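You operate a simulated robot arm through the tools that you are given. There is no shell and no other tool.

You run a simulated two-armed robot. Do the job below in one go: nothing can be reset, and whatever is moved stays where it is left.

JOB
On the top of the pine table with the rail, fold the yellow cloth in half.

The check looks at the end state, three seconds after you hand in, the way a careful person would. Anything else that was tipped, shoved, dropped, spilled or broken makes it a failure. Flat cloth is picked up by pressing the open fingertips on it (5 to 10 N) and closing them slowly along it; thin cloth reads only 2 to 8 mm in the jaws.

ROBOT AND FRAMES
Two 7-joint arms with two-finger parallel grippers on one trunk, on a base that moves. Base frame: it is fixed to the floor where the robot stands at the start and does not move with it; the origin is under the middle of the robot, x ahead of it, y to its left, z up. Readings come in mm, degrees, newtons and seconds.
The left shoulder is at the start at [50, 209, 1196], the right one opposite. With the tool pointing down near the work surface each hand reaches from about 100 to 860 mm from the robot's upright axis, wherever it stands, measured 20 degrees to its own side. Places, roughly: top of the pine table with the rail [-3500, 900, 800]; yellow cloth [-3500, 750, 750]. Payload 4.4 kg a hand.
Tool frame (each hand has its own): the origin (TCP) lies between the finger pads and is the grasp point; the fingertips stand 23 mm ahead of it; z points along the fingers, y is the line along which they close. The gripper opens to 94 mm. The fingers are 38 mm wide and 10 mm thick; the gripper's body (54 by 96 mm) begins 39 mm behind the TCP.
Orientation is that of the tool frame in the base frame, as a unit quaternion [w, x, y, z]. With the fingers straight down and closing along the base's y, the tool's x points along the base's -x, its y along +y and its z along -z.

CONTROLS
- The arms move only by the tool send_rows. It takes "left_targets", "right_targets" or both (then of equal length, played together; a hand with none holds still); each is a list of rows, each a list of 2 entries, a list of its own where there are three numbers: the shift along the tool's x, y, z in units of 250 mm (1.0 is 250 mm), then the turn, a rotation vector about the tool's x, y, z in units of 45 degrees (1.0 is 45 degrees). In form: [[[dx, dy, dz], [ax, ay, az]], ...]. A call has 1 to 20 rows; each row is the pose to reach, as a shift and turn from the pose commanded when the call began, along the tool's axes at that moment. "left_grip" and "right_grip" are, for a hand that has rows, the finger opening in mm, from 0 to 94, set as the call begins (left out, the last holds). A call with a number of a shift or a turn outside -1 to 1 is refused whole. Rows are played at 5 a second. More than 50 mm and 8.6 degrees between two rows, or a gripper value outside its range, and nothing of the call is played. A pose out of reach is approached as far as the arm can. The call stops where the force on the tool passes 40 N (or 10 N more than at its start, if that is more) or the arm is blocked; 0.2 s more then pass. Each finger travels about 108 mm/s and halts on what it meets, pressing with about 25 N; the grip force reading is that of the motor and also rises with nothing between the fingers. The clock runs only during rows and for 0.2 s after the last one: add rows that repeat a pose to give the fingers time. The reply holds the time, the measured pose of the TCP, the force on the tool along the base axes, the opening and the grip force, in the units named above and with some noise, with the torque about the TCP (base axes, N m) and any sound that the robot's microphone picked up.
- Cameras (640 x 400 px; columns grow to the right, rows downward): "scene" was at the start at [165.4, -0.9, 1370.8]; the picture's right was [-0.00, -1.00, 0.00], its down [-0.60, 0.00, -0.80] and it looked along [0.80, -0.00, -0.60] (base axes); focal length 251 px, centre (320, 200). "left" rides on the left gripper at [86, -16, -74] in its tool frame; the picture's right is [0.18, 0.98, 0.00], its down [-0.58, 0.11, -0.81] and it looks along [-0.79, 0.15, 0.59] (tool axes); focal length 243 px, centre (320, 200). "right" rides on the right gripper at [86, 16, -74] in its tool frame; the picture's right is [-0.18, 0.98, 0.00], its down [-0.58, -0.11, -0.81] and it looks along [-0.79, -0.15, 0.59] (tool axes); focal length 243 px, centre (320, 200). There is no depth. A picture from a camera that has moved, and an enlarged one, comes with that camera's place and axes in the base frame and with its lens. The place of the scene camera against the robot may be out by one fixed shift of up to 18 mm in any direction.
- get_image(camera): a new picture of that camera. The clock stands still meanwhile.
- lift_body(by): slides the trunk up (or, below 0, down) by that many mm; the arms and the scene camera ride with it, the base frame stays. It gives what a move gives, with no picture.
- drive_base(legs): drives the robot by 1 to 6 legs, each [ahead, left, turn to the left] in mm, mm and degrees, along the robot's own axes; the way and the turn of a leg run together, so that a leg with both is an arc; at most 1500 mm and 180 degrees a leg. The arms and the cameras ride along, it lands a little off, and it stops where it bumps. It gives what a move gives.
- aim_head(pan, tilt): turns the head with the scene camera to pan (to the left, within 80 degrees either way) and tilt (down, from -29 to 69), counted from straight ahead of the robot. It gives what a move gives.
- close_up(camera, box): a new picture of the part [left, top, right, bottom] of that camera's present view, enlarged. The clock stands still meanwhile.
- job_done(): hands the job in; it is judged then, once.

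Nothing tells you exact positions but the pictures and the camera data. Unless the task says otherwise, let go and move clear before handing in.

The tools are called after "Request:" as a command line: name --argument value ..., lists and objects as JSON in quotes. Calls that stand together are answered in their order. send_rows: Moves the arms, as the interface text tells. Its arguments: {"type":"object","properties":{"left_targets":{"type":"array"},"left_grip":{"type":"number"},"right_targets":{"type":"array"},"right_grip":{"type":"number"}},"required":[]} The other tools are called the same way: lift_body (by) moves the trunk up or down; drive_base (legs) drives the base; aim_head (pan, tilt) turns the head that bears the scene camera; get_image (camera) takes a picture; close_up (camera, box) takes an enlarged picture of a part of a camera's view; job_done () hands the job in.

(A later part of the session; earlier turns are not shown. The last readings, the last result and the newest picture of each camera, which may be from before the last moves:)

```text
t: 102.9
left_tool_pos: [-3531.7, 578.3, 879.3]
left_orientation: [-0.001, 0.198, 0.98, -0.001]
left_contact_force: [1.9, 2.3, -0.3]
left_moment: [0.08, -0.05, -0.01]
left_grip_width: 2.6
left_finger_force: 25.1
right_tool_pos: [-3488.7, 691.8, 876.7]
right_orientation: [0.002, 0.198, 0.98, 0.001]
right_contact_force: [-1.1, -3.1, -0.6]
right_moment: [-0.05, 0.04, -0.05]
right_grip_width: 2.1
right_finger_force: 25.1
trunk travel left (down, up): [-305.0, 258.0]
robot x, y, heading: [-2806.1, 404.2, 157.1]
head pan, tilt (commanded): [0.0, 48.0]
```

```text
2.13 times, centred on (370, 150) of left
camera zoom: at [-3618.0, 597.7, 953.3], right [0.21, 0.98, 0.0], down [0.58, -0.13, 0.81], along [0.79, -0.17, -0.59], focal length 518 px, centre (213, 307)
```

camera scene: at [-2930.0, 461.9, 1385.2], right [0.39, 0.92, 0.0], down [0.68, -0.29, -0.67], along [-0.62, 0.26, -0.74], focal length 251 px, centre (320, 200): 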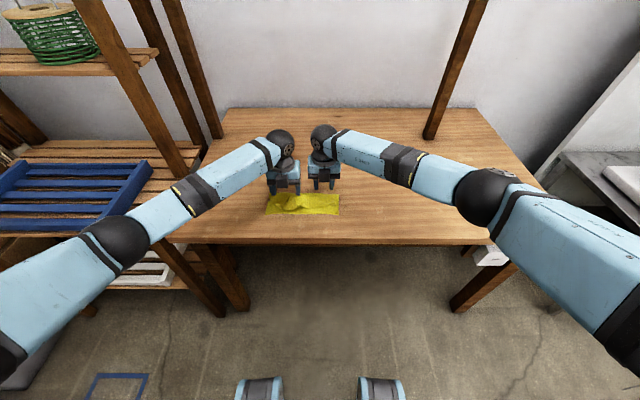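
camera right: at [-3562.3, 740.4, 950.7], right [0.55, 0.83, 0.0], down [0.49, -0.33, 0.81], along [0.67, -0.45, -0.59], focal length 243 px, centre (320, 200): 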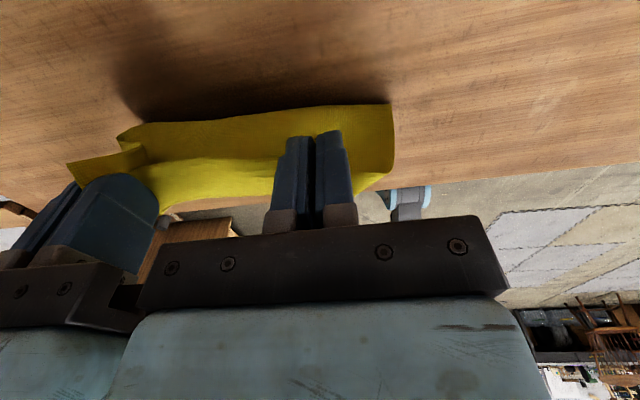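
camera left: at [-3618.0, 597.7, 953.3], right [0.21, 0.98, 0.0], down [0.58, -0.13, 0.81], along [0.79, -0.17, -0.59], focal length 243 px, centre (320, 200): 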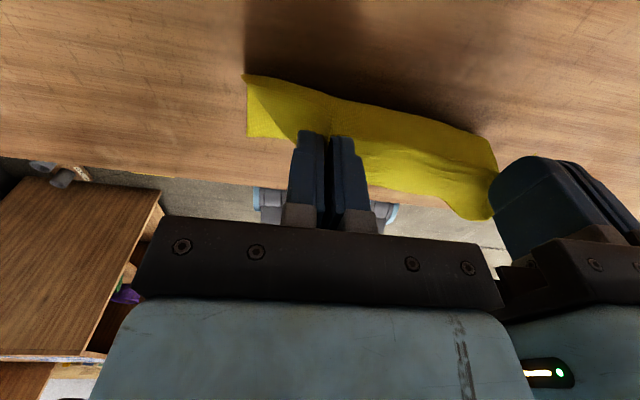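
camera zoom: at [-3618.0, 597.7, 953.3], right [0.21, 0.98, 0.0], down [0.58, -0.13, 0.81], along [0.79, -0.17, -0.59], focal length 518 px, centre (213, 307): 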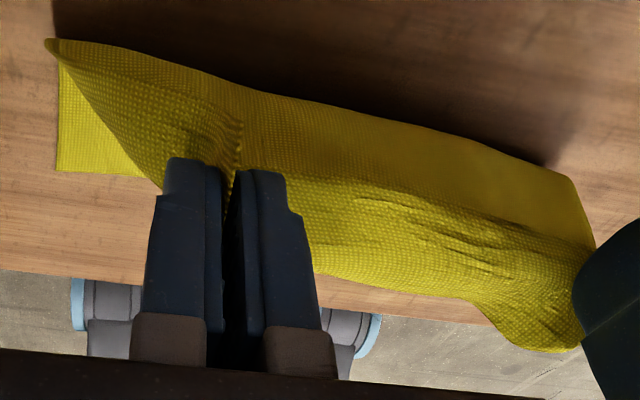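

On closer look the bright band is just slack sagging below the free edge, which itself runs taut between the jaws (3 N of side tension), so the bite is small. I move both hands 16 mm forward and a few mm up to draw out the slack and set the fold line in the middle.

Request:
send_rows --left_targets '[[[0.032, 0.0, -0.01], [0, 0, 0]], [[0.064, 0.0, -0.02], [0, 0, 0]], [[0.072, 0.0, -0.03], [0, 0, 0]], [[0.072, 0.0, -0.03], [0, 0, 0]]]' --right_targets '[[[0.028, 0, -0.01], [0, 0, 0]], [[0.05, 0, -0.025], [0, 0, 0]], [[0.056, 0, -0.04], [0, 0, 0]], [[0.056, 0, -0.04], [0, 0, 0]]]'

Request:
close_up --camera "scene" --box '[250, 150, 360, 230]'

Request:
close_up --camera "scene" --box '[275, 150, 339, 190]'

Request:
close_up --camera "left" --box '[220, 60, 520, 240]'

Request:
close_up --camera "right" --box '[60, 90, 420, 250]'

```text
t: 103.9
left_tool_pos: [-3548.7, 585.7, 887.0]
left_orientation: [0.0, 0.198, 0.98, 0.0]
left_contact_force: [1.9, 2.8, -0.3]
left_moment: [0.14, -0.04, -0.01]
left_grip_width: 2.2
left_finger_force: 24.6
right_tool_pos: [-3502.0, 698.4, 886.8]
right_orientation: [0.002, 0.199, 0.98, -0.001]
right_contact_force: [-1.2, -2.8, -0.4]
right_moment: [-0.04, 0.04, -0.04]
right_grip_width: 2.0
right_finger_force: 25.0
trunk travel left (down, up): [-305.0, 258.0]
robot x, y, heading: [-2805.5, 407.7, 157.1]
head pan, tilt (commanded): [0.0, 48.0]
```

```text
5.00 times, centred on (305, 190) of scene
camera zoom: at [-2930.5, 461.7, 1385.1], right [0.39, 0.92, 0.0], down [0.68, -0.29, -0.67], along [-0.62, 0.26, -0.74], focal length 1255 px, centre (395, 250)
```

zoom: 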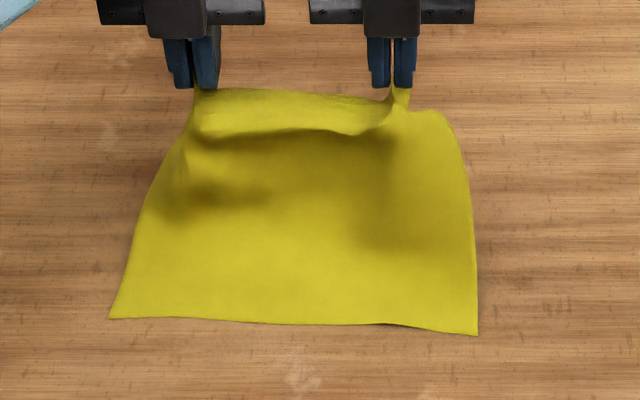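

```text
10.00 times, centred on (307, 170) of scene
camera zoom: at [-2930.5, 461.7, 1385.1], right [0.39, 0.92, 0.0], down [0.68, -0.29, -0.67], along [-0.62, 0.26, -0.74], focal length 2509 px, centre (450, 500)
```

zoom: 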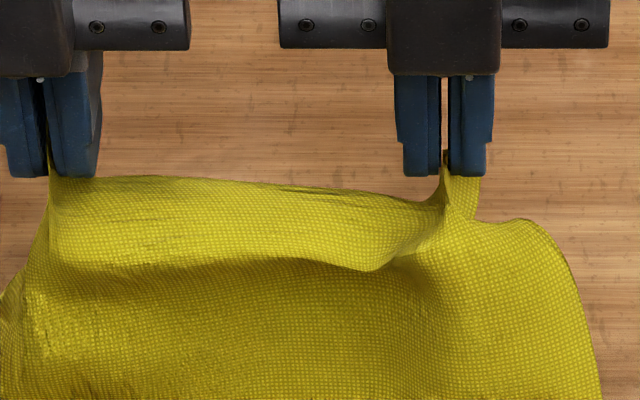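

```text
2.13 times, centred on (370, 150) of left
camera zoom: at [-3634.9, 605.0, 961.3], right [0.21, 0.98, 0.0], down [0.58, -0.13, 0.81], along [0.79, -0.17, -0.59], focal length 518 px, centre (213, 307)
```

zoom: 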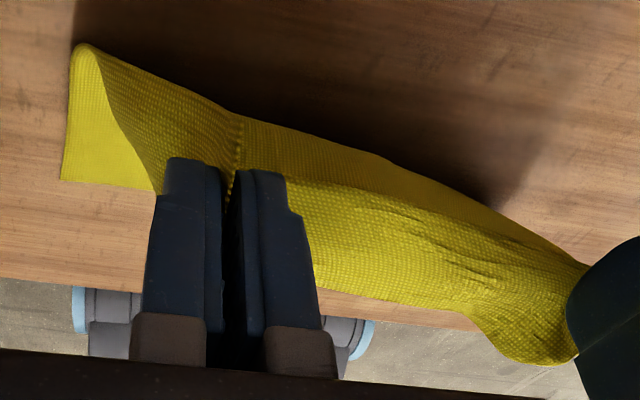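

```text
1.78 times, centred on (240, 170) of right
camera zoom: at [-3574.8, 746.2, 961.7], right [0.55, 0.83, 0.0], down [0.49, -0.33, 0.81], along [0.67, -0.45, -0.59], focal length 431 px, centre (462, 253)
```

zoom: 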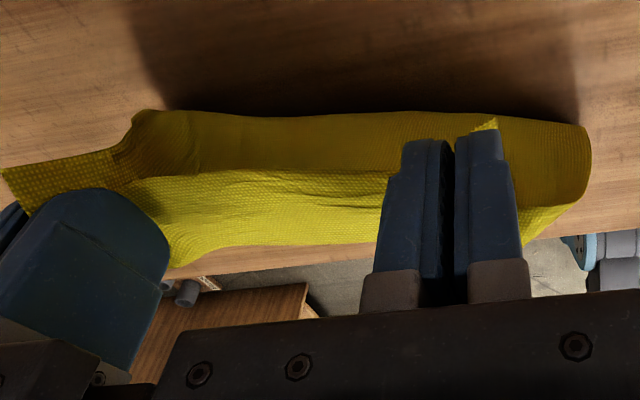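

The flap is taut and the fold is being set. Now I lower ~33 mm so the flap stands about 82 mm high over the intended fold line (ahead ≈754), ready to swing it toward me.

Request:
send_rows --left_targets '[[[0.02, 0.0, 0.04], [0, 0, 0]], [[0.04, 0.0, 0.09], [0, 0, 0]], [[0.056, 0.0, 0.132], [0, 0, 0]], [[0.056, 0.0, 0.132], [0, 0, 0]]]' --right_targets '[[[0.002, 0, 0.04], [0, 0, 0]], [[0.004, 0, 0.09], [0, 0, 0]], [[0.006, 0, 0.132], [0, 0, 0]], [[0.006, 0, 0.132], [0, 0, 0]]]'

Request:
close_up --camera "scene" --box '[250, 150, 360, 230]'

Request:
close_up --camera "right" --box '[60, 90, 420, 250]'

```text
t: 104.9
left_tool_pos: [-3559.9, 590.6, 853.8]
left_orientation: [0.0, 0.199, 0.98, -0.001]
left_contact_force: [2.7, 3.8, 0.4]
left_moment: [0.14, -0.08, -0.01]
left_grip_width: 2.3
left_finger_force: 25.2
right_tool_pos: [-3503.0, 698.0, 853.8]
right_orientation: [0.001, 0.198, 0.98, 0.0]
right_contact_force: [-2.2, -3.9, -0.7]
right_moment: [-0.07, 0.04, -0.08]
right_grip_width: 2.2
right_finger_force: 25.2
trunk travel left (down, up): [-305.0, 258.0]
robot x, y, heading: [-2806.1, 408.0, 157.0]
head pan, tilt (commanded): [0.0, 48.0]
```

```text
5.00 times, centred on (305, 190) of scene
camera zoom: at [-2930.2, 461.6, 1385.2], right [0.39, 0.92, 0.0], down [0.68, -0.29, -0.67], along [-0.62, 0.26, -0.74], focal length 1255 px, centre (395, 250)
```

zoom: 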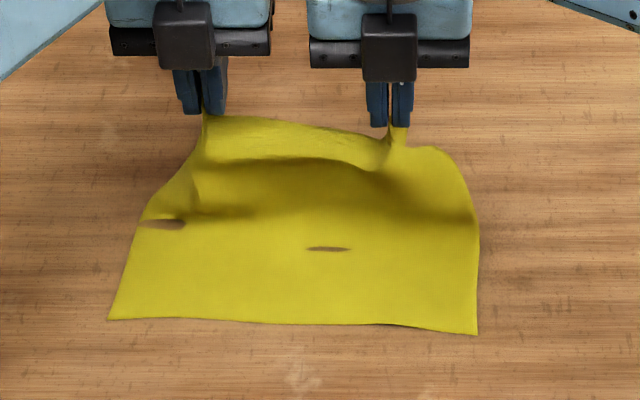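

```text
1.78 times, centred on (240, 170) of right
camera zoom: at [-3575.9, 745.2, 928.6], right [0.55, 0.83, 0.0], down [0.49, -0.33, 0.81], along [0.67, -0.45, -0.59], focal length 431 px, centre (462, 253)
```

zoom: 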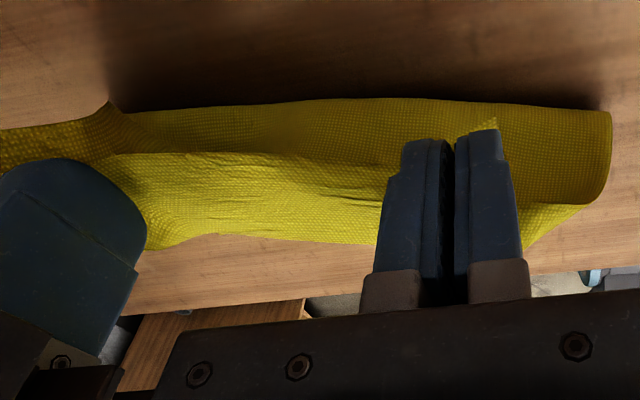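

Tension is fine; I'll slacken the hands 3 mm toward each other and swing the flap toward me along the arc, tilting the fingers forward up to 40°.

Request:
send_rows --left_targets '[[[-0.0684, 0.006, 0.0012], [0, 0.178, 0]], [[-0.1352, 0.012, 0.014], [0, 0.356, 0]], [[-0.1992, 0.012, 0.0376], [0, 0.533, 0]], [[-0.258, 0.012, 0.072], [0, 0.711, 0]], [[-0.3104, 0.012, 0.1156], [0, 0.889, 0]], [[-0.3104, 0.012, 0.1156], [0, 0.889, 0]]]' --right_targets '[[[-0.0684, 0, 0.0012], [0, 0.178, 0]], [[-0.1352, 0, 0.014], [0, 0.356, 0]], [[-0.1992, 0, 0.0376], [0, 0.533, 0]], [[-0.258, 0, 0.072], [0, 0.711, 0]], [[-0.3104, 0, 0.1156], [0, 0.889, 0]], [[-0.3104, 0, 0.1156], [0, 0.889, 0]]]'

Request:
get_image --camera "scene"

Request:
close_up --camera "scene" --box '[250, 160, 360, 240]'

Request:
get_image --camera "right"

Request:
get_image --camera "left"

```text
t: 106.3
left_tool_pos: [-3488.9, 561.5, 823.6]
left_orientation: [-0.336, 0.187, 0.92, 0.067]
left_contact_force: [1.5, 3.1, 0.2]
left_moment: [0.06, -0.09, -0.09]
left_grip_width: 2.3
left_finger_force: 25.2
right_tool_pos: [-3431.8, 668.4, 825.3]
right_orientation: [-0.335, 0.187, 0.921, 0.068]
right_contact_force: [-1.1, -2.8, -0.1]
right_moment: [-0.08, 0.1, 0.02]
right_grip_width: 1.7
right_finger_force: 25.1
trunk travel left (down, up): [-305.0, 258.0]
robot x, y, heading: [-2804.0, 401.4, 157.0]
head pan, tilt (commanded): [0.0, 48.0]
```

```text
taken
camera scene: at [-2930.6, 461.8, 1385.1], right [0.39, 0.92, 0.0], down [0.68, -0.29, -0.67], along [-0.62, 0.26, -0.74], focal length 251 px, centre (320, 200)
```

scene: 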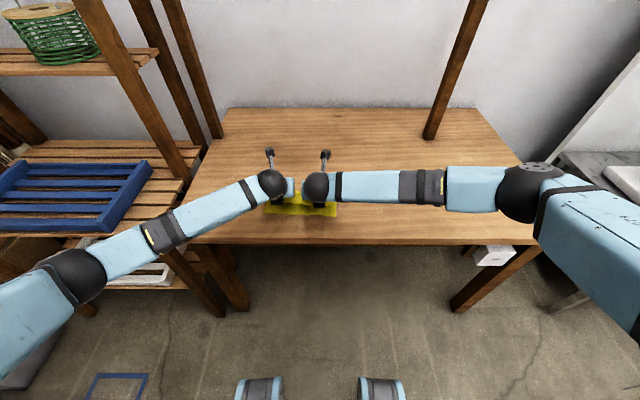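

```text
5.00 times, centred on (305, 200) of scene
camera zoom: at [-2930.6, 461.8, 1385.1], right [0.39, 0.92, 0.0], down [0.68, -0.29, -0.67], along [-0.62, 0.26, -0.74], focal length 1255 px, centre (395, 200)
```

zoom: 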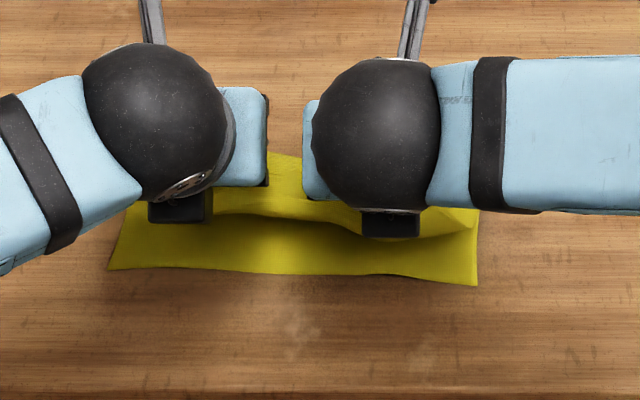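

```text
taken
camera right: at [-3441.8, 689.5, 938.0], right [0.51, 0.85, -0.12], down [0.84, -0.48, 0.25], along [0.15, -0.23, -0.96], focal length 243 px, centre (320, 200)
```

right: 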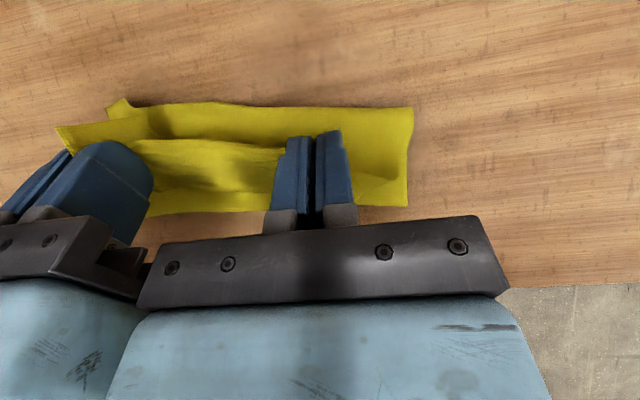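

```text
taken
camera left: at [-3511.7, 554.8, 936.9], right [0.25, 0.96, 0.12], down [0.93, -0.27, 0.24], along [0.26, 0.05, -0.96], focal length 243 px, centre (320, 200)
```

left: 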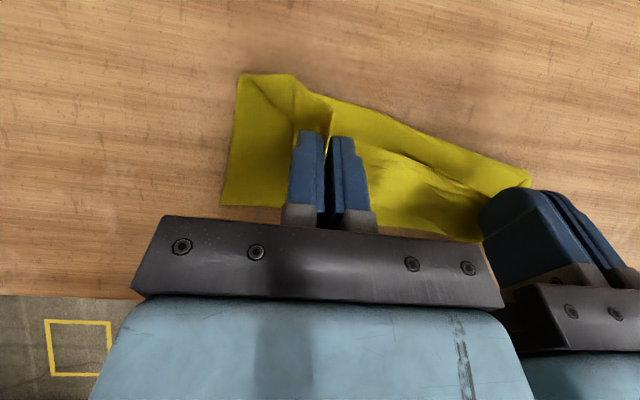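

The wrist cameras now look straight down on the fold. I zoom to check before lowering further.

Request:
close_up --camera "right" --box '[40, 80, 440, 240]'

Request:
close_up --camera "left" --box '[200, 50, 560, 250]'

```text
1.60 times, centred on (240, 160) of right
camera zoom: at [-3441.8, 689.5, 938.0], right [0.51, 0.85, -0.12], down [0.84, -0.48, 0.25], along [0.15, -0.23, -0.96], focal length 388 px, centre (448, 264)
```

zoom: 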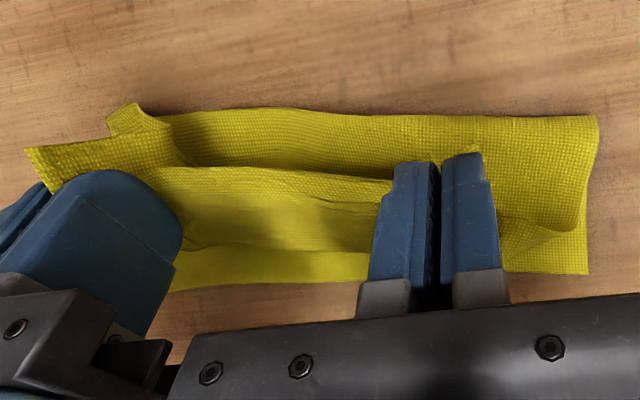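

```text
1.78 times, centred on (380, 150) of left
camera zoom: at [-3511.7, 554.8, 936.9], right [0.25, 0.96, 0.12], down [0.93, -0.27, 0.24], along [0.26, 0.05, -0.96], focal length 431 px, centre (213, 289)
```

zoom: 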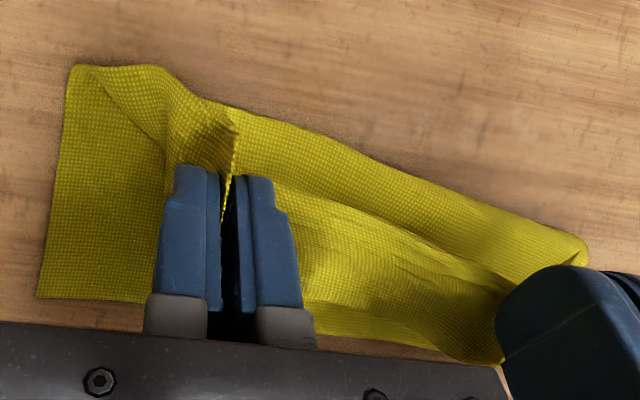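

The free edge is already leaning toward me (awning-like) with the lower half flat beneath. I finish the lowering, tilting on to 72° with the fingers coming down just above the lower layer.

Request:
send_rows --left_targets '[[[-0.033, 0, 0.0056], [0, 0.089, 0]], [[-0.0663, 0, 0.0112], [0, 0.178, 0]], [[-0.115, 0, 0.025], [0, 0.356, 0]], [[-0.1565, 0, 0.0415], [0, 0.533, 0]], [[-0.1966, 0, 0.0632], [0, 0.711, 0]], [[-0.1966, 0, 0.0632], [0, 0.711, 0]]]' --right_targets '[[[-0.033, 0, 0.0056], [0, 0.089, 0]], [[-0.0663, 0, 0.0112], [0, 0.178, 0]], [[-0.115, 0, 0.025], [0, 0.356, 0]], [[-0.1565, 0, 0.0415], [0, 0.533, 0]], [[-0.1966, 0, 0.0632], [0, 0.711, 0]], [[-0.1966, 0, 0.0632], [0, 0.711, 0]]]'

Request:
get_image --camera "scene"

Request:
close_up --camera "right" --box '[40, 80, 440, 240]'

Request:
close_up --camera "left" --box '[200, 50, 560, 250]'

```text
t: 107.7
left_tool_pos: [-3464.1, 553.8, 783.1]
left_orientation: [-0.577, 0.16, 0.793, 0.115]
left_contact_force: [0.5, -0.3, 2.8]
left_moment: [0.01, 0.04, 0.07]
left_grip_width: 2.2
left_finger_force: 24.6
right_tool_pos: [-3410.8, 646.3, 793.4]
right_orientation: [-0.57, 0.166, 0.795, 0.122]
right_contact_force: [0.1, -0.3, 0.7]
right_moment: [0.0, 0.02, -0.01]
right_grip_width: 2.0
right_finger_force: 24.7
right hand out of reach, approached as far as the arm can: row 5, 6
trunk travel left (down, up): [-305.0, 258.0]
robot x, y, heading: [-2805.5, 406.0, 157.0]
head pan, tilt (commanded): [0.0, 48.0]
```

```text
taken
camera scene: at [-2930.0, 462.2, 1385.2], right [0.39, 0.92, 0.0], down [0.68, -0.29, -0.67], along [-0.62, 0.26, -0.74], focal length 251 px, centre (320, 200)
```

scene: 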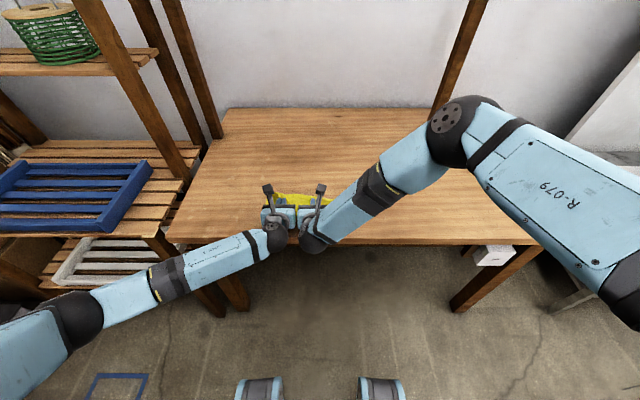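

```text
1.60 times, centred on (240, 160) of right
camera zoom: at [-3365.2, 643.7, 898.7], right [0.45, 0.88, -0.17], down [0.83, -0.48, -0.29], along [-0.34, -0.01, -0.94], focal length 388 px, centre (448, 264)
```

zoom: 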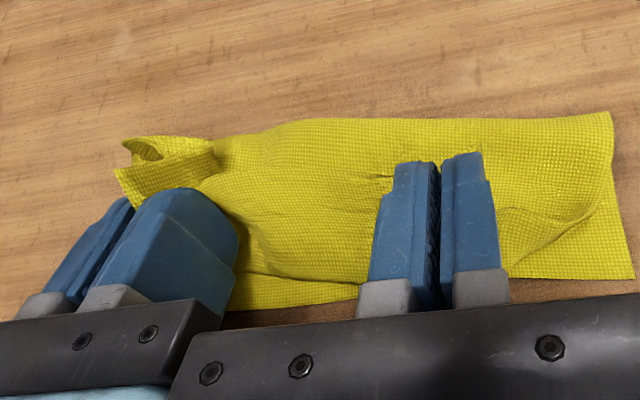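

```text
1.78 times, centred on (380, 150) of left
camera zoom: at [-3428.9, 521.6, 887.6], right [0.33, 0.93, 0.17], down [0.91, -0.27, -0.31], along [-0.24, 0.26, -0.94], focal length 431 px, centre (213, 289)
```

zoom: 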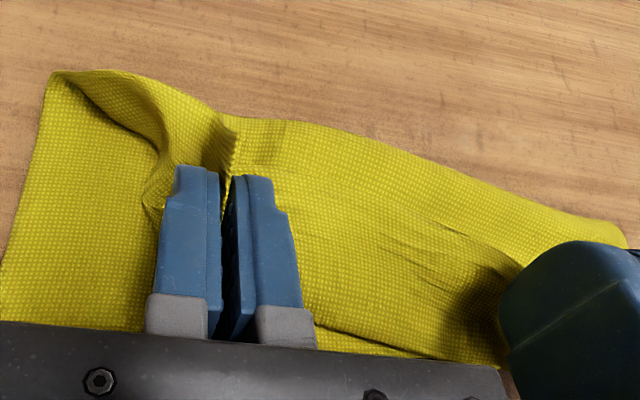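

The flap lies down with its middle edge only ~8 mm from the near edge. The right hand ran out of reach at full tilt (20 mm too high), so I ease its tilt to 60° and bring it down.

Request:
send_rows --right_targets '[[[-0.004, 0, 0.006], [0, -0.133, 0]], [[-0.0133, 0, 0.016], [0, -0.267, 0]], [[-0.0133, 0, 0.016], [0, -0.267, 0]], [[-0.0133, 0, 0.016], [0, -0.267, 0]]]'

Request:
close_up --camera "right" --box '[40, 80, 440, 240]'

Request:
close_up --camera "scene" --box '[250, 170, 360, 240]'

```text
t: 108.7
left_tool_pos: [-3463.5, 552.6, 783.2]
left_orientation: [-0.576, 0.161, 0.793, 0.116]
left_contact_force: [0.2, -0.3, 1.1]
left_moment: [0.0, 0.03, 0.02]
left_grip_width: 2.4
left_finger_force: 25.3
right_tool_pos: [-3413.7, 647.7, 789.4]
right_orientation: [-0.489, 0.172, 0.849, 0.099]
right_contact_force: [-1.0, 1.4, 5.9]
right_moment: [0.04, 0.07, 0.02]
right_grip_width: 2.0
right_finger_force: 24.9
trunk travel left (down, up): [-305.0, 258.0]
robot x, y, heading: [-2807.1, 407.2, 157.1]
head pan, tilt (commanded): [0.0, 48.0]
```

```text
1.60 times, centred on (240, 160) of right
camera zoom: at [-3388.0, 653.7, 901.2], right [0.47, 0.87, -0.16], down [0.87, -0.49, -0.1], along [-0.16, -0.09, -0.98], focal length 388 px, centre (448, 264)
```

zoom: 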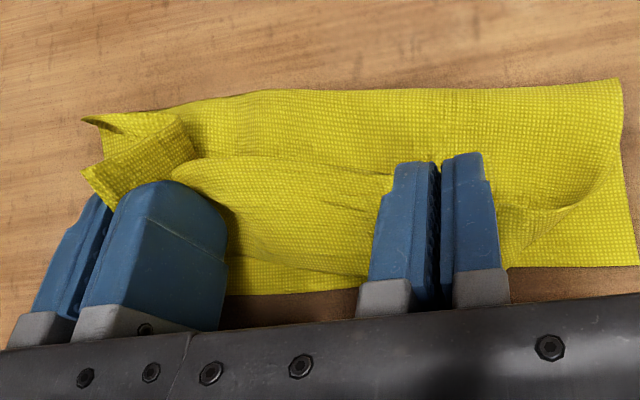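

```text
5.71 times, centred on (305, 205) of scene
camera zoom: at [-2929.7, 461.5, 1385.3], right [0.39, 0.92, 0.0], down [0.68, -0.29, -0.67], along [-0.62, 0.26, -0.74], focal length 1434 px, centre (406, 171)
```

zoom: 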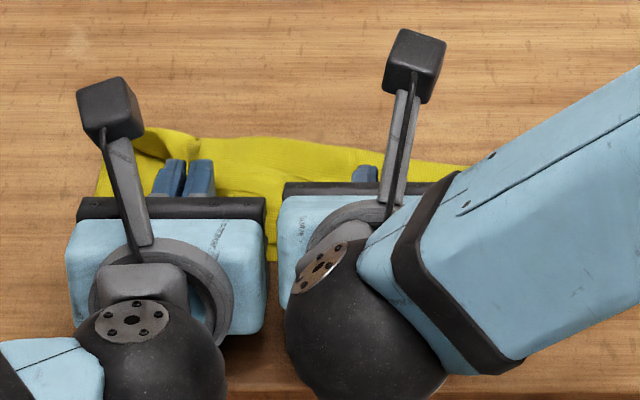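

Both hands are now in light contact with the laid flap. I open both slowly so the gathers spread, then lift straight up.

Request:
send_rows --left_targets '[[[0, 0, 0], [0, 0, 0]], [[0, 0, 0], [0, 0, 0]], [[0, 0, 0], [0, 0, 0]]]' --right_targets '[[[0, 0, 0], [0, 0, 0]], [[0, 0, 0], [0, 0, 0]], [[0, 0, 0], [0, 0, 0]]]' --left_grip 12 --right_grip 12

Request:
send_rows --left_targets '[[[0, 0, 0], [0, 0, 0]], [[0, 0, 0], [0, 0, 0]], [[0, 0, 0], [0, 0, 0]]]' --right_targets '[[[0, 0, 0], [0, 0, 0]], [[0, 0, 0], [0, 0, 0]], [[0, 0, 0], [0, 0, 0]]]' --left_grip 30 --right_grip 30

Request:
close_up --camera "right" --box '[40, 80, 440, 240]'

Request:
close_up --camera "left" --box '[200, 50, 560, 250]'

```text
t: 109.5
left_tool_pos: [-3462.9, 553.3, 782.7]
left_orientation: [-0.576, 0.161, 0.793, 0.116]
left_contact_force: [-0.4, 0.8, 1.2]
left_moment: [0.0, 0.03, 0.02]
left_grip_width: 12.2
left_finger_force: 0.3
right_tool_pos: [-3414.9, 647.3, 787.7]
right_orientation: [-0.488, 0.172, 0.85, 0.099]
right_contact_force: [0.1, -0.2, -0.2]
right_moment: [0.01, 0.03, -0.02]
right_grip_width: 11.9
right_finger_force: 0.1
trunk travel left (down, up): [-305.0, 258.0]
robot x, y, heading: [-2808.3, 407.4, 157.1]
head pan, tilt (commanded): [0.0, 48.0]
```

```text
t: 110.3
left_tool_pos: [-3462.7, 553.2, 782.2]
left_orientation: [-0.576, 0.161, 0.793, 0.116]
left_contact_force: [0.2, -0.1, 1.0]
left_moment: [0.0, 0.03, -0.03]
left_grip_width: 30.1
left_finger_force: 0.1
right_tool_pos: [-3415.1, 648.2, 787.5]
right_orientation: [-0.488, 0.172, 0.85, 0.099]
right_contact_force: [0.2, 0.0, 0.0]
right_moment: [-0.02, -0.02, 0.0]
right_grip_width: 30.0
right_finger_force: 0.1
trunk travel left (down, up): [-305.0, 258.0]
robot x, y, heading: [-2805.0, 408.4, 157.0]
head pan, tilt (commanded): [0.0, 48.0]
```

```text
1.60 times, centred on (240, 160) of right
camera zoom: at [-3388.2, 653.7, 900.5], right [0.47, 0.87, -0.16], down [0.87, -0.49, -0.1], along [-0.16, -0.09, -0.98], focal length 388 px, centre (448, 264)
```

zoom: 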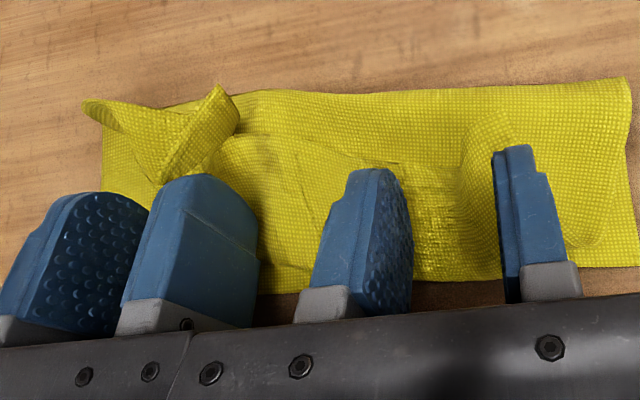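

```text
1.78 times, centred on (380, 150) of left
camera zoom: at [-3429.1, 521.3, 887.4], right [0.33, 0.93, 0.17], down [0.91, -0.27, -0.3], along [-0.24, 0.26, -0.94], focal length 431 px, centre (213, 289)
```

zoom: 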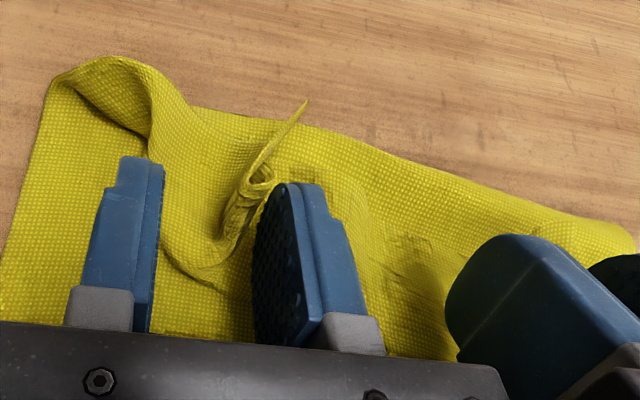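

Both are released; the left corner is a twisted tuft standing up. I raise both hands straight up and apart to view the result from above.

Request:
send_rows --left_targets '[[[0.048, 0, -0.0155], [0, 0, 0]], [[0.095, 0, -0.031], [0, 0, 0]], [[0.143, 0, -0.046], [0, 0, 0]], [[0.19, -0.06, -0.062], [0, 0, 0]], [[0.23, -0.12, -0.075], [0, 0, 0]], [[0.23, -0.12, -0.075], [0, 0, 0]]]' --right_targets '[[[0.042, 0, -0.0265], [0, 0, 0]], [[0.085, 0, -0.053], [0, 0, 0]], [[0.127, 0, -0.08], [0, 0, 0]], [[0.17, 0.08, -0.106], [0, 0, 0]], [[0.2, 0.2, -0.125], [0, 0, 0]], [[0.2, 0.2, -0.125], [0, 0, 0]]]'

Request:
get_image --camera "scene"

Request:
get_image --camera "left"

Request:
get_image --camera "right"

```text
t: 111.7
left_tool_pos: [-3475.0, 525.7, 841.5]
left_orientation: [-0.576, 0.161, 0.793, 0.116]
left_contact_force: [-0.2, 0.6, -0.4]
left_moment: [-0.04, 0.01, 0.02]
left_grip_width: 29.9
left_finger_force: 0.1
right_tool_pos: [-3391.1, 690.4, 847.6]
right_orientation: [-0.488, 0.172, 0.85, 0.099]
right_contact_force: [-0.3, 0.5, 0.4]
right_moment: [-0.03, 0.01, 0.0]
right_grip_width: 30.1
right_finger_force: 0.1
trunk travel left (down, up): [-305.0, 258.0]
robot x, y, heading: [-2808.3, 404.3, 156.9]
head pan, tilt (commanded): [0.0, 48.0]
```

```text
taken
camera scene: at [-2930.8, 461.6, 1385.1], right [0.39, 0.92, 0.0], down [0.68, -0.29, -0.67], along [-0.62, 0.26, -0.74], focal length 251 px, centre (320, 200)
```

scene: 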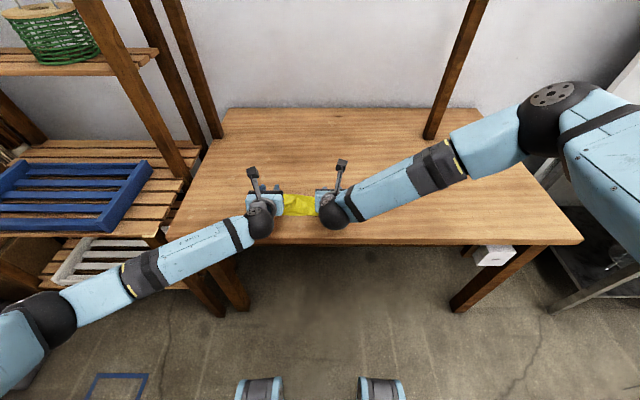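

```text
taken
camera left: at [-3440.5, 493.9, 946.7], right [0.33, 0.93, 0.17], down [0.91, -0.27, -0.3], along [-0.24, 0.26, -0.94], focal length 243 px, centre (320, 200)
```

left: 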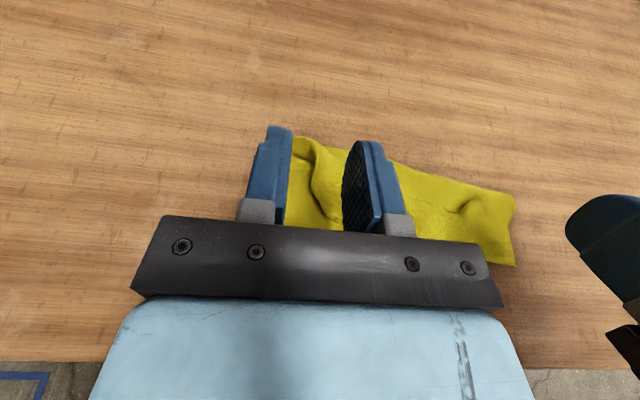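

```text
taken
camera right: at [-3365.6, 697.5, 959.6], right [0.47, 0.87, -0.16], down [0.87, -0.49, -0.1], along [-0.16, -0.09, -0.98], focal length 243 px, centre (320, 200)
```

right: 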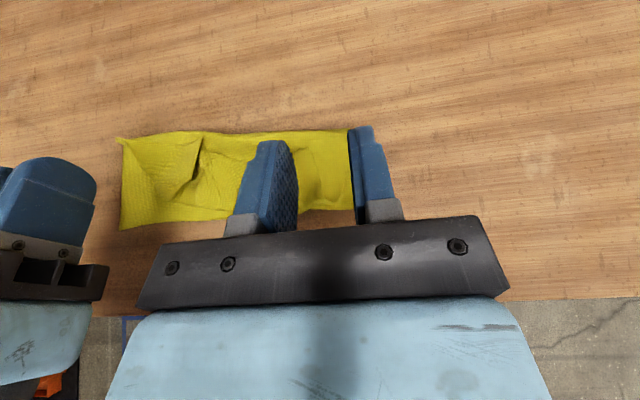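

This looks much better already. I move the hands a bit farther apart for a clean scene view.

Request:
send_rows --left_targets '[[[0.05, -0.13, 0], [0, 0, 0]], [[0.1, -0.26, 0], [0, 0, 0]], [[0.1, -0.4, 0], [0, 0, 0]], [[0.1, -0.4, 0], [0, 0, 0]]]' --right_targets '[[[0.05, 0.15, 0], [0, 0, 0]], [[0.1, 0.3, 0], [0, 0, 0]], [[0.1, 0.45, 0], [0, 0, 0]], [[0.1, 0.45, 0], [0, 0, 0]]]'

Request:
close_up --camera "scene" --box '[255, 180, 355, 240]'

Request:
close_up --camera "right" --box '[0, 80, 300, 260]'

Request:
close_up --camera "left" --box '[300, 80, 640, 280]'

```text
t: 112.7
left_tool_pos: [-3521.3, 435.1, 865.8]
left_orientation: [-0.576, 0.161, 0.793, 0.116]
left_contact_force: [-0.3, 0.3, -0.3]
left_moment: [-0.01, 0.02, -0.01]
left_grip_width: 30.0
left_finger_force: 0.1
right_tool_pos: [-3365.2, 794.5, 874.8]
right_orientation: [-0.485, 0.174, 0.851, 0.102]
right_contact_force: [-1.2, 0.1, 0.5]
right_moment: [-0.01, 0.0, 0.02]
right_grip_width: 30.2
right_finger_force: 0.0
right hand out of reach, approached as far as the arm can: row 3, 4
trunk travel left (down, up): [-305.0, 258.0]
robot x, y, heading: [-2806.1, 405.8, 157.0]
head pan, tilt (commanded): [0.0, 48.0]
```

```text
6.40 times, centred on (305, 210) of scene
camera zoom: at [-2930.6, 462.1, 1385.1], right [0.39, 0.92, 0.0], down [0.68, -0.29, -0.67], along [-0.62, 0.26, -0.74], focal length 1606 px, centre (416, 136)
```

zoom: 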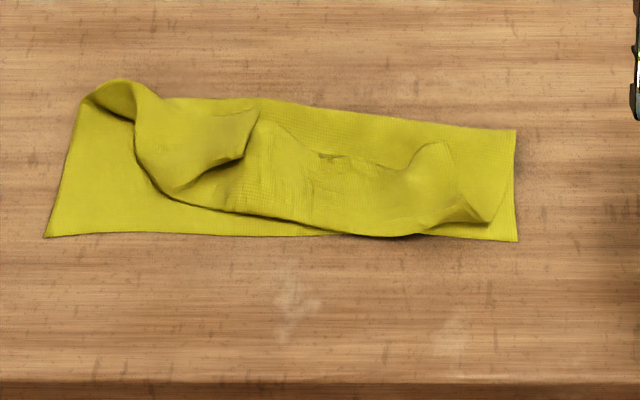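

```text
2.13 times, centred on (150, 170) of right
camera zoom: at [-3340.7, 800.2, 987.3], right [0.48, 0.87, -0.15], down [0.87, -0.49, -0.09], along [-0.15, -0.09, -0.98], focal length 518 px, centre (683, 264)
```

zoom: 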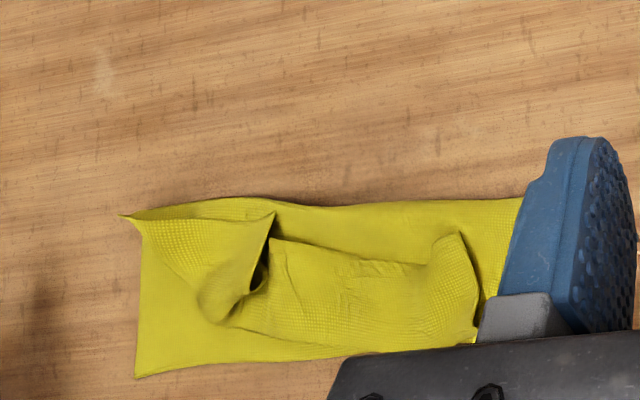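

```text
1.88 times, centred on (470, 180) of left
camera zoom: at [-3488.2, 403.2, 971.5], right [0.33, 0.93, 0.17], down [0.91, -0.27, -0.3], along [-0.24, 0.26, -0.94], focal length 457 px, centre (38, 238)
```

zoom: 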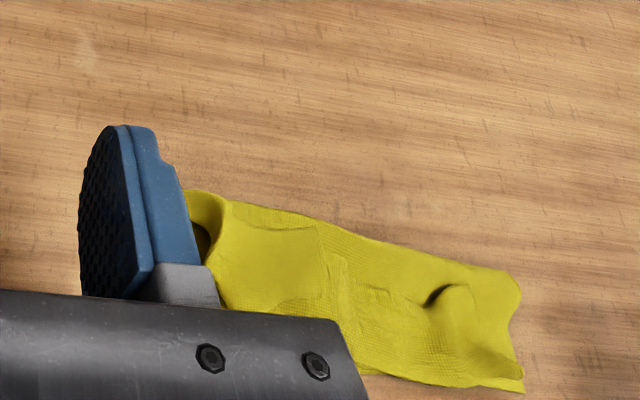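

The fold stands, but the free edge is still rolled back on top: the left free corner lies near (713, −79) and the right one near (692, +17), instead of at the near corners. I'll grip the true corners and re-lay once more. First I un-tilt both hands in the air for a far-side view.

Request:
send_rows --left_targets '[[[0, 0, 0], [0, -0.178, 0]], [[0, 0, 0], [0, -0.356, 0]], [[0, 0, 0], [0, -0.533, 0]], [[0, 0, 0], [0, -0.711, 0]], [[0, 0, 0], [0, -0.889, 0]], [[0, 0, 0], [0, -0.889, 0]]]' --right_targets '[[[0, 0, 0], [0, -0.178, 0]], [[0, 0, 0], [0, -0.356, 0]], [[0, 0, 0], [0, -0.533, 0]], [[0, 0, 0], [0, -0.711, 0]], [[0, 0, 0], [0, -0.889, 0]], [[0, 0, 0], [0, -0.889, 0]]]'

Request:
send_rows --left_targets '[[[0, 0, 0], [0, -0.178, 0]], [[0, 0, 0], [0, -0.356, 0]], [[0, 0, 0], [0, -0.533, 0]], [[0, 0, 0], [0, -0.711, 0]], [[0, 0, 0], [0, -0.711, 0]]]' --right_targets '[[[0, 0, 0], [0, -0.144, 0]], [[0, 0, 0], [0, -0.288, 0]], [[0, 0, 0], [0, -0.431, 0]], [[0, 0, 0], [0, -0.431, 0]], [[0, 0, 0], [0, -0.431, 0]]]'

Request:
get_image --camera "scene"

```text
t: 114.1
left_tool_pos: [-3519.5, 436.3, 866.3]
left_orientation: [-0.27, 0.191, 0.942, 0.054]
left_contact_force: [0.3, 0.3, 0.7]
left_moment: [-0.02, 0.02, 0.04]
left_grip_width: 29.9
left_finger_force: 0.1
right_tool_pos: [-3365.7, 792.2, 875.2]
right_orientation: [-0.169, 0.196, 0.965, 0.034]
right_contact_force: [0.7, 0.4, -0.5]
right_moment: [-0.02, 0.0, -0.06]
right_grip_width: 29.8
right_finger_force: 0.1
trunk travel left (down, up): [-305.0, 258.0]
robot x, y, heading: [-2808.8, 403.5, 157.2]
head pan, tilt (commanded): [0.0, 48.0]
```

```text
t: 115.3
left_tool_pos: [-3520.7, 436.7, 865.6]
left_orientation: [0.001, 0.198, 0.98, -0.001]
left_contact_force: [0.5, 0.8, 0.7]
left_moment: [0.03, 0.01, -0.03]
left_grip_width: 29.8
left_finger_force: 0.1
right_tool_pos: [-3366.3, 792.1, 875.6]
right_orientation: [-0.002, 0.198, 0.98, 0.001]
right_contact_force: [0.1, -1.4, -0.4]
right_moment: [0.01, 0.01, 0.02]
right_grip_width: 29.8
right_finger_force: 0.1
trunk travel left (down, up): [-305.0, 258.0]
robot x, y, heading: [-2806.1, 405.3, 157.1]
head pan, tilt (commanded): [0.0, 48.0]
```

```text
taken
camera scene: at [-2930.3, 461.4, 1385.2], right [0.39, 0.92, 0.0], down [0.68, -0.29, -0.67], along [-0.62, 0.26, -0.74], focal length 251 px, centre (320, 200)
```

scene: 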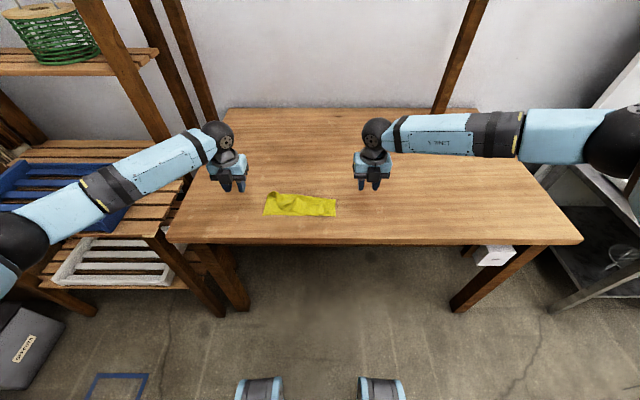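

I bring both hands over the two free corners at a safe height to view them from behind.

Request:
send_rows --left_targets '[[[0.046, 0.164, 0.03], [0, 0, 0]], [[0.092, 0.328, 0.06], [0, 0, 0]], [[0.138, 0.492, 0.09], [0, 0, 0]], [[0.184, 0.64, 0.12], [0, 0, 0]], [[0.184, 0.64, 0.12], [0, 0, 0]]]' --right_targets '[[[0.04, -0.109, 0.04], [0, 0, 0]], [[0.08, -0.218, 0.08], [0, 0, 0]], [[0.12, -0.327, 0.12], [0, 0, 0]], [[0.16, -0.42, 0.16], [0, 0, 0]], [[0.16, -0.42, 0.16], [0, 0, 0]]]'

Request:
get_image --camera "left"

Request:
get_image --camera "right"

Request:
close_up --camera "left" --box '[160, 0, 460, 190]'

Request:
close_up --camera "right" --box '[180, 10, 460, 190]'

```text
t: 116.5
left_tool_pos: [-3500.2, 601.5, 833.3]
left_orientation: [0.0, 0.198, 0.98, -0.001]
left_contact_force: [-0.1, -0.2, 0.2]
left_moment: [0.01, 0.02, 0.01]
left_grip_width: 29.9
left_finger_force: 0.0
right_tool_pos: [-3445.8, 709.7, 838.1]
right_orientation: [-0.003, 0.199, 0.98, 0.001]
right_contact_force: [-0.2, -0.6, -1.0]
right_moment: [0.01, 0.02, 0.03]
right_grip_width: 30.2
right_finger_force: 0.0
trunk travel left (down, up): [-305.0, 258.0]
robot x, y, heading: [-2806.5, 402.9, 157.1]
head pan, tilt (commanded): [0.0, 48.0]
```

```text
taken
camera left: at [-3585.8, 621.5, 908.3], right [0.21, 0.98, 0.0], down [0.58, -0.12, 0.81], along [0.79, -0.17, -0.59], focal length 243 px, centre (320, 200)
```

left: 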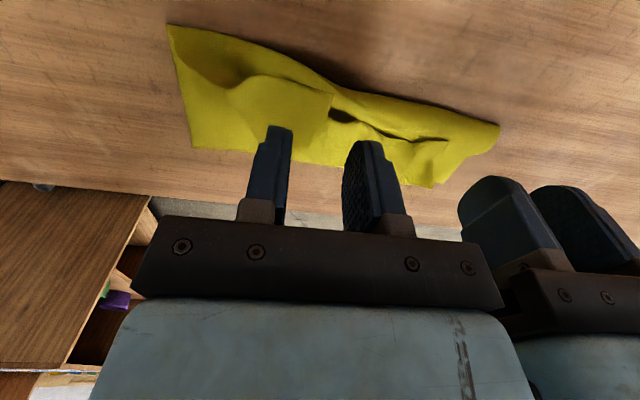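

```text
taken
camera right: at [-3518.7, 758.6, 912.2], right [0.55, 0.83, 0.0], down [0.5, -0.33, 0.8], along [0.67, -0.44, -0.6], focal length 243 px, centre (320, 200)
```

right: 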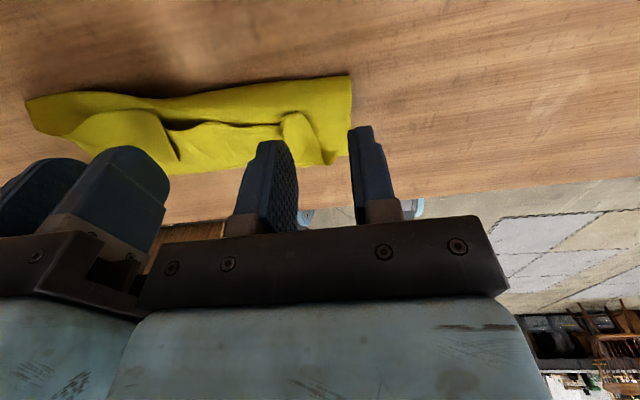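

```text
2.11 times, centred on (310, 95) of left
camera zoom: at [-3585.8, 621.5, 908.3], right [0.21, 0.98, 0.0], down [0.58, -0.12, 0.81], along [0.79, -0.17, -0.59], focal length 511 px, centre (341, 421)
```

zoom: 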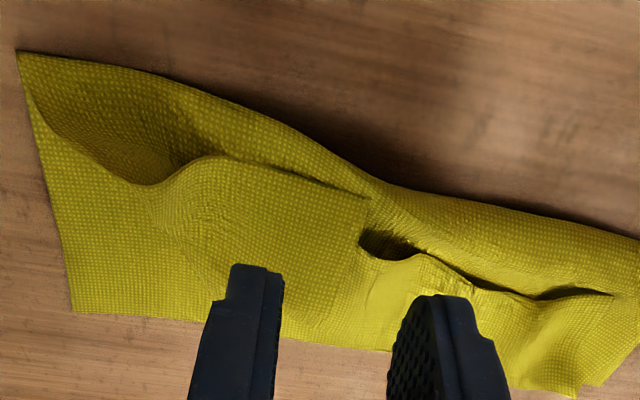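

```text
2.22 times, centred on (320, 100) of right
camera zoom: at [-3518.7, 758.6, 912.2], right [0.55, 0.83, 0.0], down [0.5, -0.33, 0.8], along [0.67, -0.44, -0.6], focal length 539 px, centre (320, 422)
```

zoom: 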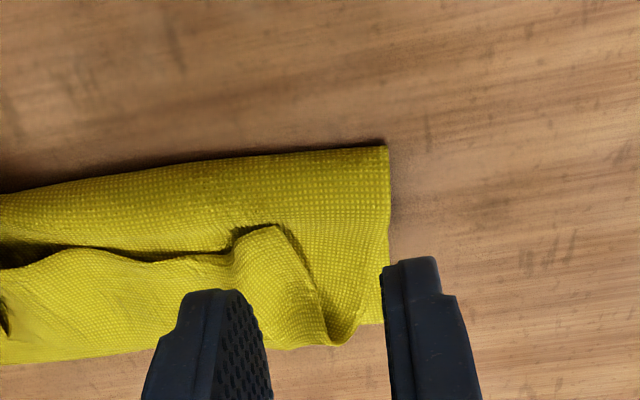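

The far-side views show both free corners clearly: left corner at about (718, −81), right corner at about (697, +16). I lower the left hand astride its corner without pressing, fingers 40 mm open.

Request:
send_rows --left_targets '[[[-0.012, -0.004, 0.07], [0, 0, 0]], [[-0.024, -0.004, 0.14], [0, 0, 0]], [[-0.024, -0.004, 0.2], [0, 0, 0]], [[-0.024, -0.004, 0.212], [0, 0, 0]], [[-0.024, -0.004, 0.212], [0, 0, 0]]]' --left_grip 40

Request:
close_up --camera "left" --box '[180, 60, 460, 235]'

Request:
close_up --camera "right" --box '[20, 60, 320, 240]'

```text
t: 117.7
left_tool_pos: [-3497.0, 599.0, 781.1]
left_orientation: [0.0, 0.198, 0.98, -0.001]
left_contact_force: [-0.5, 0.6, 0.0]
left_moment: [-0.01, 0.03, 0.01]
left_grip_width: 39.9
left_finger_force: 0.1
right_tool_pos: [-3446.6, 709.2, 835.5]
right_orientation: [-0.003, 0.199, 0.98, 0.002]
right_contact_force: [0.1, -1.3, 0.4]
right_moment: [-0.02, 0.01, 0.01]
right_grip_width: 30.1
right_finger_force: 0.0
trunk travel left (down, up): [-305.0, 258.0]
robot x, y, heading: [-2807.9, 404.0, 156.8]
head pan, tilt (commanded): [0.0, 48.0]
```

```text
2.29 times, centred on (320, 148) of left
camera zoom: at [-3581.2, 617.2, 856.7], right [0.21, 0.98, 0.0], down [0.58, -0.12, 0.81], along [0.79, -0.17, -0.59], focal length 555 px, centre (320, 320)
```

zoom: 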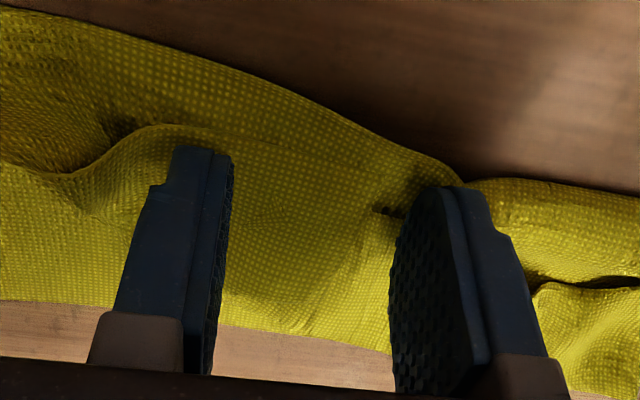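

```text
2.13 times, centred on (170, 150) of right
camera zoom: at [-3518.7, 759.0, 912.0], right [0.55, 0.83, 0.0], down [0.5, -0.33, 0.8], along [0.67, -0.44, -0.6], focal length 518 px, centre (640, 307)
```

zoom: 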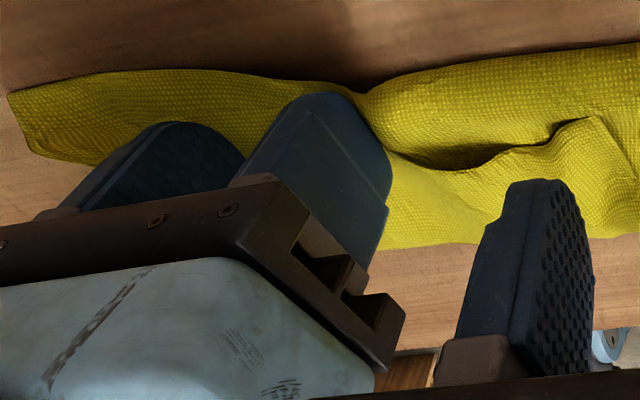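

The left fingers straddle the corner. I lower in small steps to feel light contact before closing.

Request:
send_rows --left_targets '[[[0, 0, 0.008], [0, 0, 0]], [[0, 0, 0.012], [0, 0, 0]], [[0, 0, 0.012], [0, 0, 0]]]'

Request:
send_rows --left_targets '[[[0, 0, 0.006], [0, 0, 0]], [[0, 0, 0.006], [0, 0, 0]]]'

```text
t: 118.5
left_tool_pos: [-3496.0, 598.4, 779.9]
left_orientation: [-0.001, 0.198, 0.98, -0.001]
left_contact_force: [-0.3, 0.3, 0.4]
left_moment: [0.02, 0.01, 0.01]
left_grip_width: 40.1
left_finger_force: 0.0
right_tool_pos: [-3445.7, 710.2, 836.5]
right_orientation: [-0.003, 0.199, 0.98, 0.001]
right_contact_force: [-0.9, -0.1, 0.4]
right_moment: [0.02, 0.04, 0.01]
right_grip_width: 30.2
right_finger_force: 0.1
trunk travel left (down, up): [-305.0, 258.0]
robot x, y, heading: [-2807.8, 410.7, 157.0]
head pan, tilt (commanded): [0.0, 48.0]
```

```text
t: 119.1
left_tool_pos: [-3495.6, 598.8, 777.4]
left_orientation: [0.0, 0.199, 0.98, 0.0]
left_contact_force: [0.3, 0.9, 3.1]
left_moment: [0.07, -0.08, -0.02]
left_grip_width: 39.8
left_finger_force: 0.0
right_tool_pos: [-3446.5, 711.0, 837.5]
right_orientation: [-0.003, 0.198, 0.98, 0.001]
right_contact_force: [0.0, -0.1, 0.1]
right_moment: [0.0, 0.0, 0.03]
right_grip_width: 30.1
right_finger_force: 0.1
trunk travel left (down, up): [-305.0, 258.0]
robot x, y, heading: [-2806.0, 405.1, 157.0]
head pan, tilt (commanded): [0.0, 48.0]
```

Light contact (3 N). I close the left fingers in steps.

Request:
send_rows --left_targets '[[[0, 0, 0], [0, 0, 0]], [[0, 0, 0], [0, 0, 0]], [[0, 0, 0], [0, 0, 0]]]' --left_grip 30

Request:
send_rows --left_targets '[[[0, 0, 0], [0, 0, 0]], [[0, 0, 0], [0, 0, 0]], [[0, 0, 0], [0, 0, 0]]]' --left_grip 22

Request:
close_up --camera "left" --box '[180, 60, 460, 235]'

```text
t: 119.9
left_tool_pos: [-3495.7, 598.2, 777.5]
left_orientation: [0.0, 0.199, 0.98, -0.001]
left_contact_force: [0.5, -0.4, 1.2]
left_moment: [-0.04, -0.02, -0.03]
left_grip_width: 30.0
left_finger_force: 0.0
right_tool_pos: [-3446.2, 710.6, 837.2]
right_orientation: [-0.004, 0.198, 0.98, 0.001]
right_contact_force: [0.2, 0.5, -0.6]
right_moment: [0.01, 0.0, -0.02]
right_grip_width: 30.1
right_finger_force: 0.1
trunk travel left (down, up): [-305.0, 258.0]
robot x, y, heading: [-2803.7, 407.0, 157.1]
head pan, tilt (commanded): [0.0, 48.0]
```

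```text
t: 120.7
left_tool_pos: [-3496.0, 598.1, 777.2]
left_orientation: [0.0, 0.199, 0.98, -0.001]
left_contact_force: [-0.1, -0.8, -0.1]
left_moment: [-0.02, -0.02, -0.01]
left_grip_width: 22.0
left_finger_force: 0.1
right_tool_pos: [-3445.4, 711.4, 835.1]
right_orientation: [-0.003, 0.199, 0.98, 0.002]
right_contact_force: [0.9, 0.8, 0.3]
right_moment: [0.01, 0.01, -0.02]
right_grip_width: 29.9
right_finger_force: 0.0
trunk travel left (down, up): [-305.0, 258.0]
robot x, y, heading: [-2806.7, 409.9, 157.3]
head pan, tilt (commanded): [0.0, 48.0]
```

```text
2.29 times, centred on (320, 148) of left
camera zoom: at [-3581.0, 616.9, 852.2], right [0.21, 0.98, 0.0], down [0.58, -0.12, 0.81], along [0.79, -0.17, -0.59], focal length 555 px, centre (320, 320)
```

zoom: 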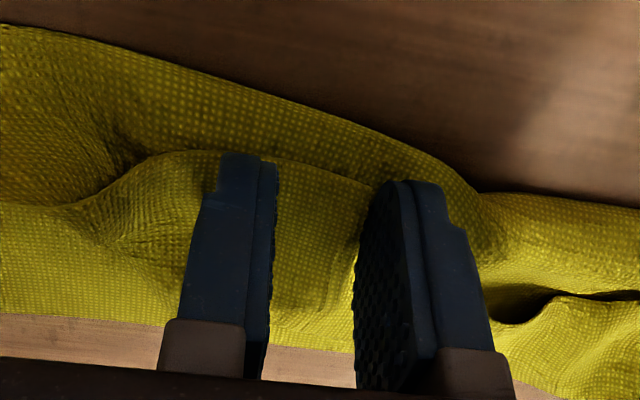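

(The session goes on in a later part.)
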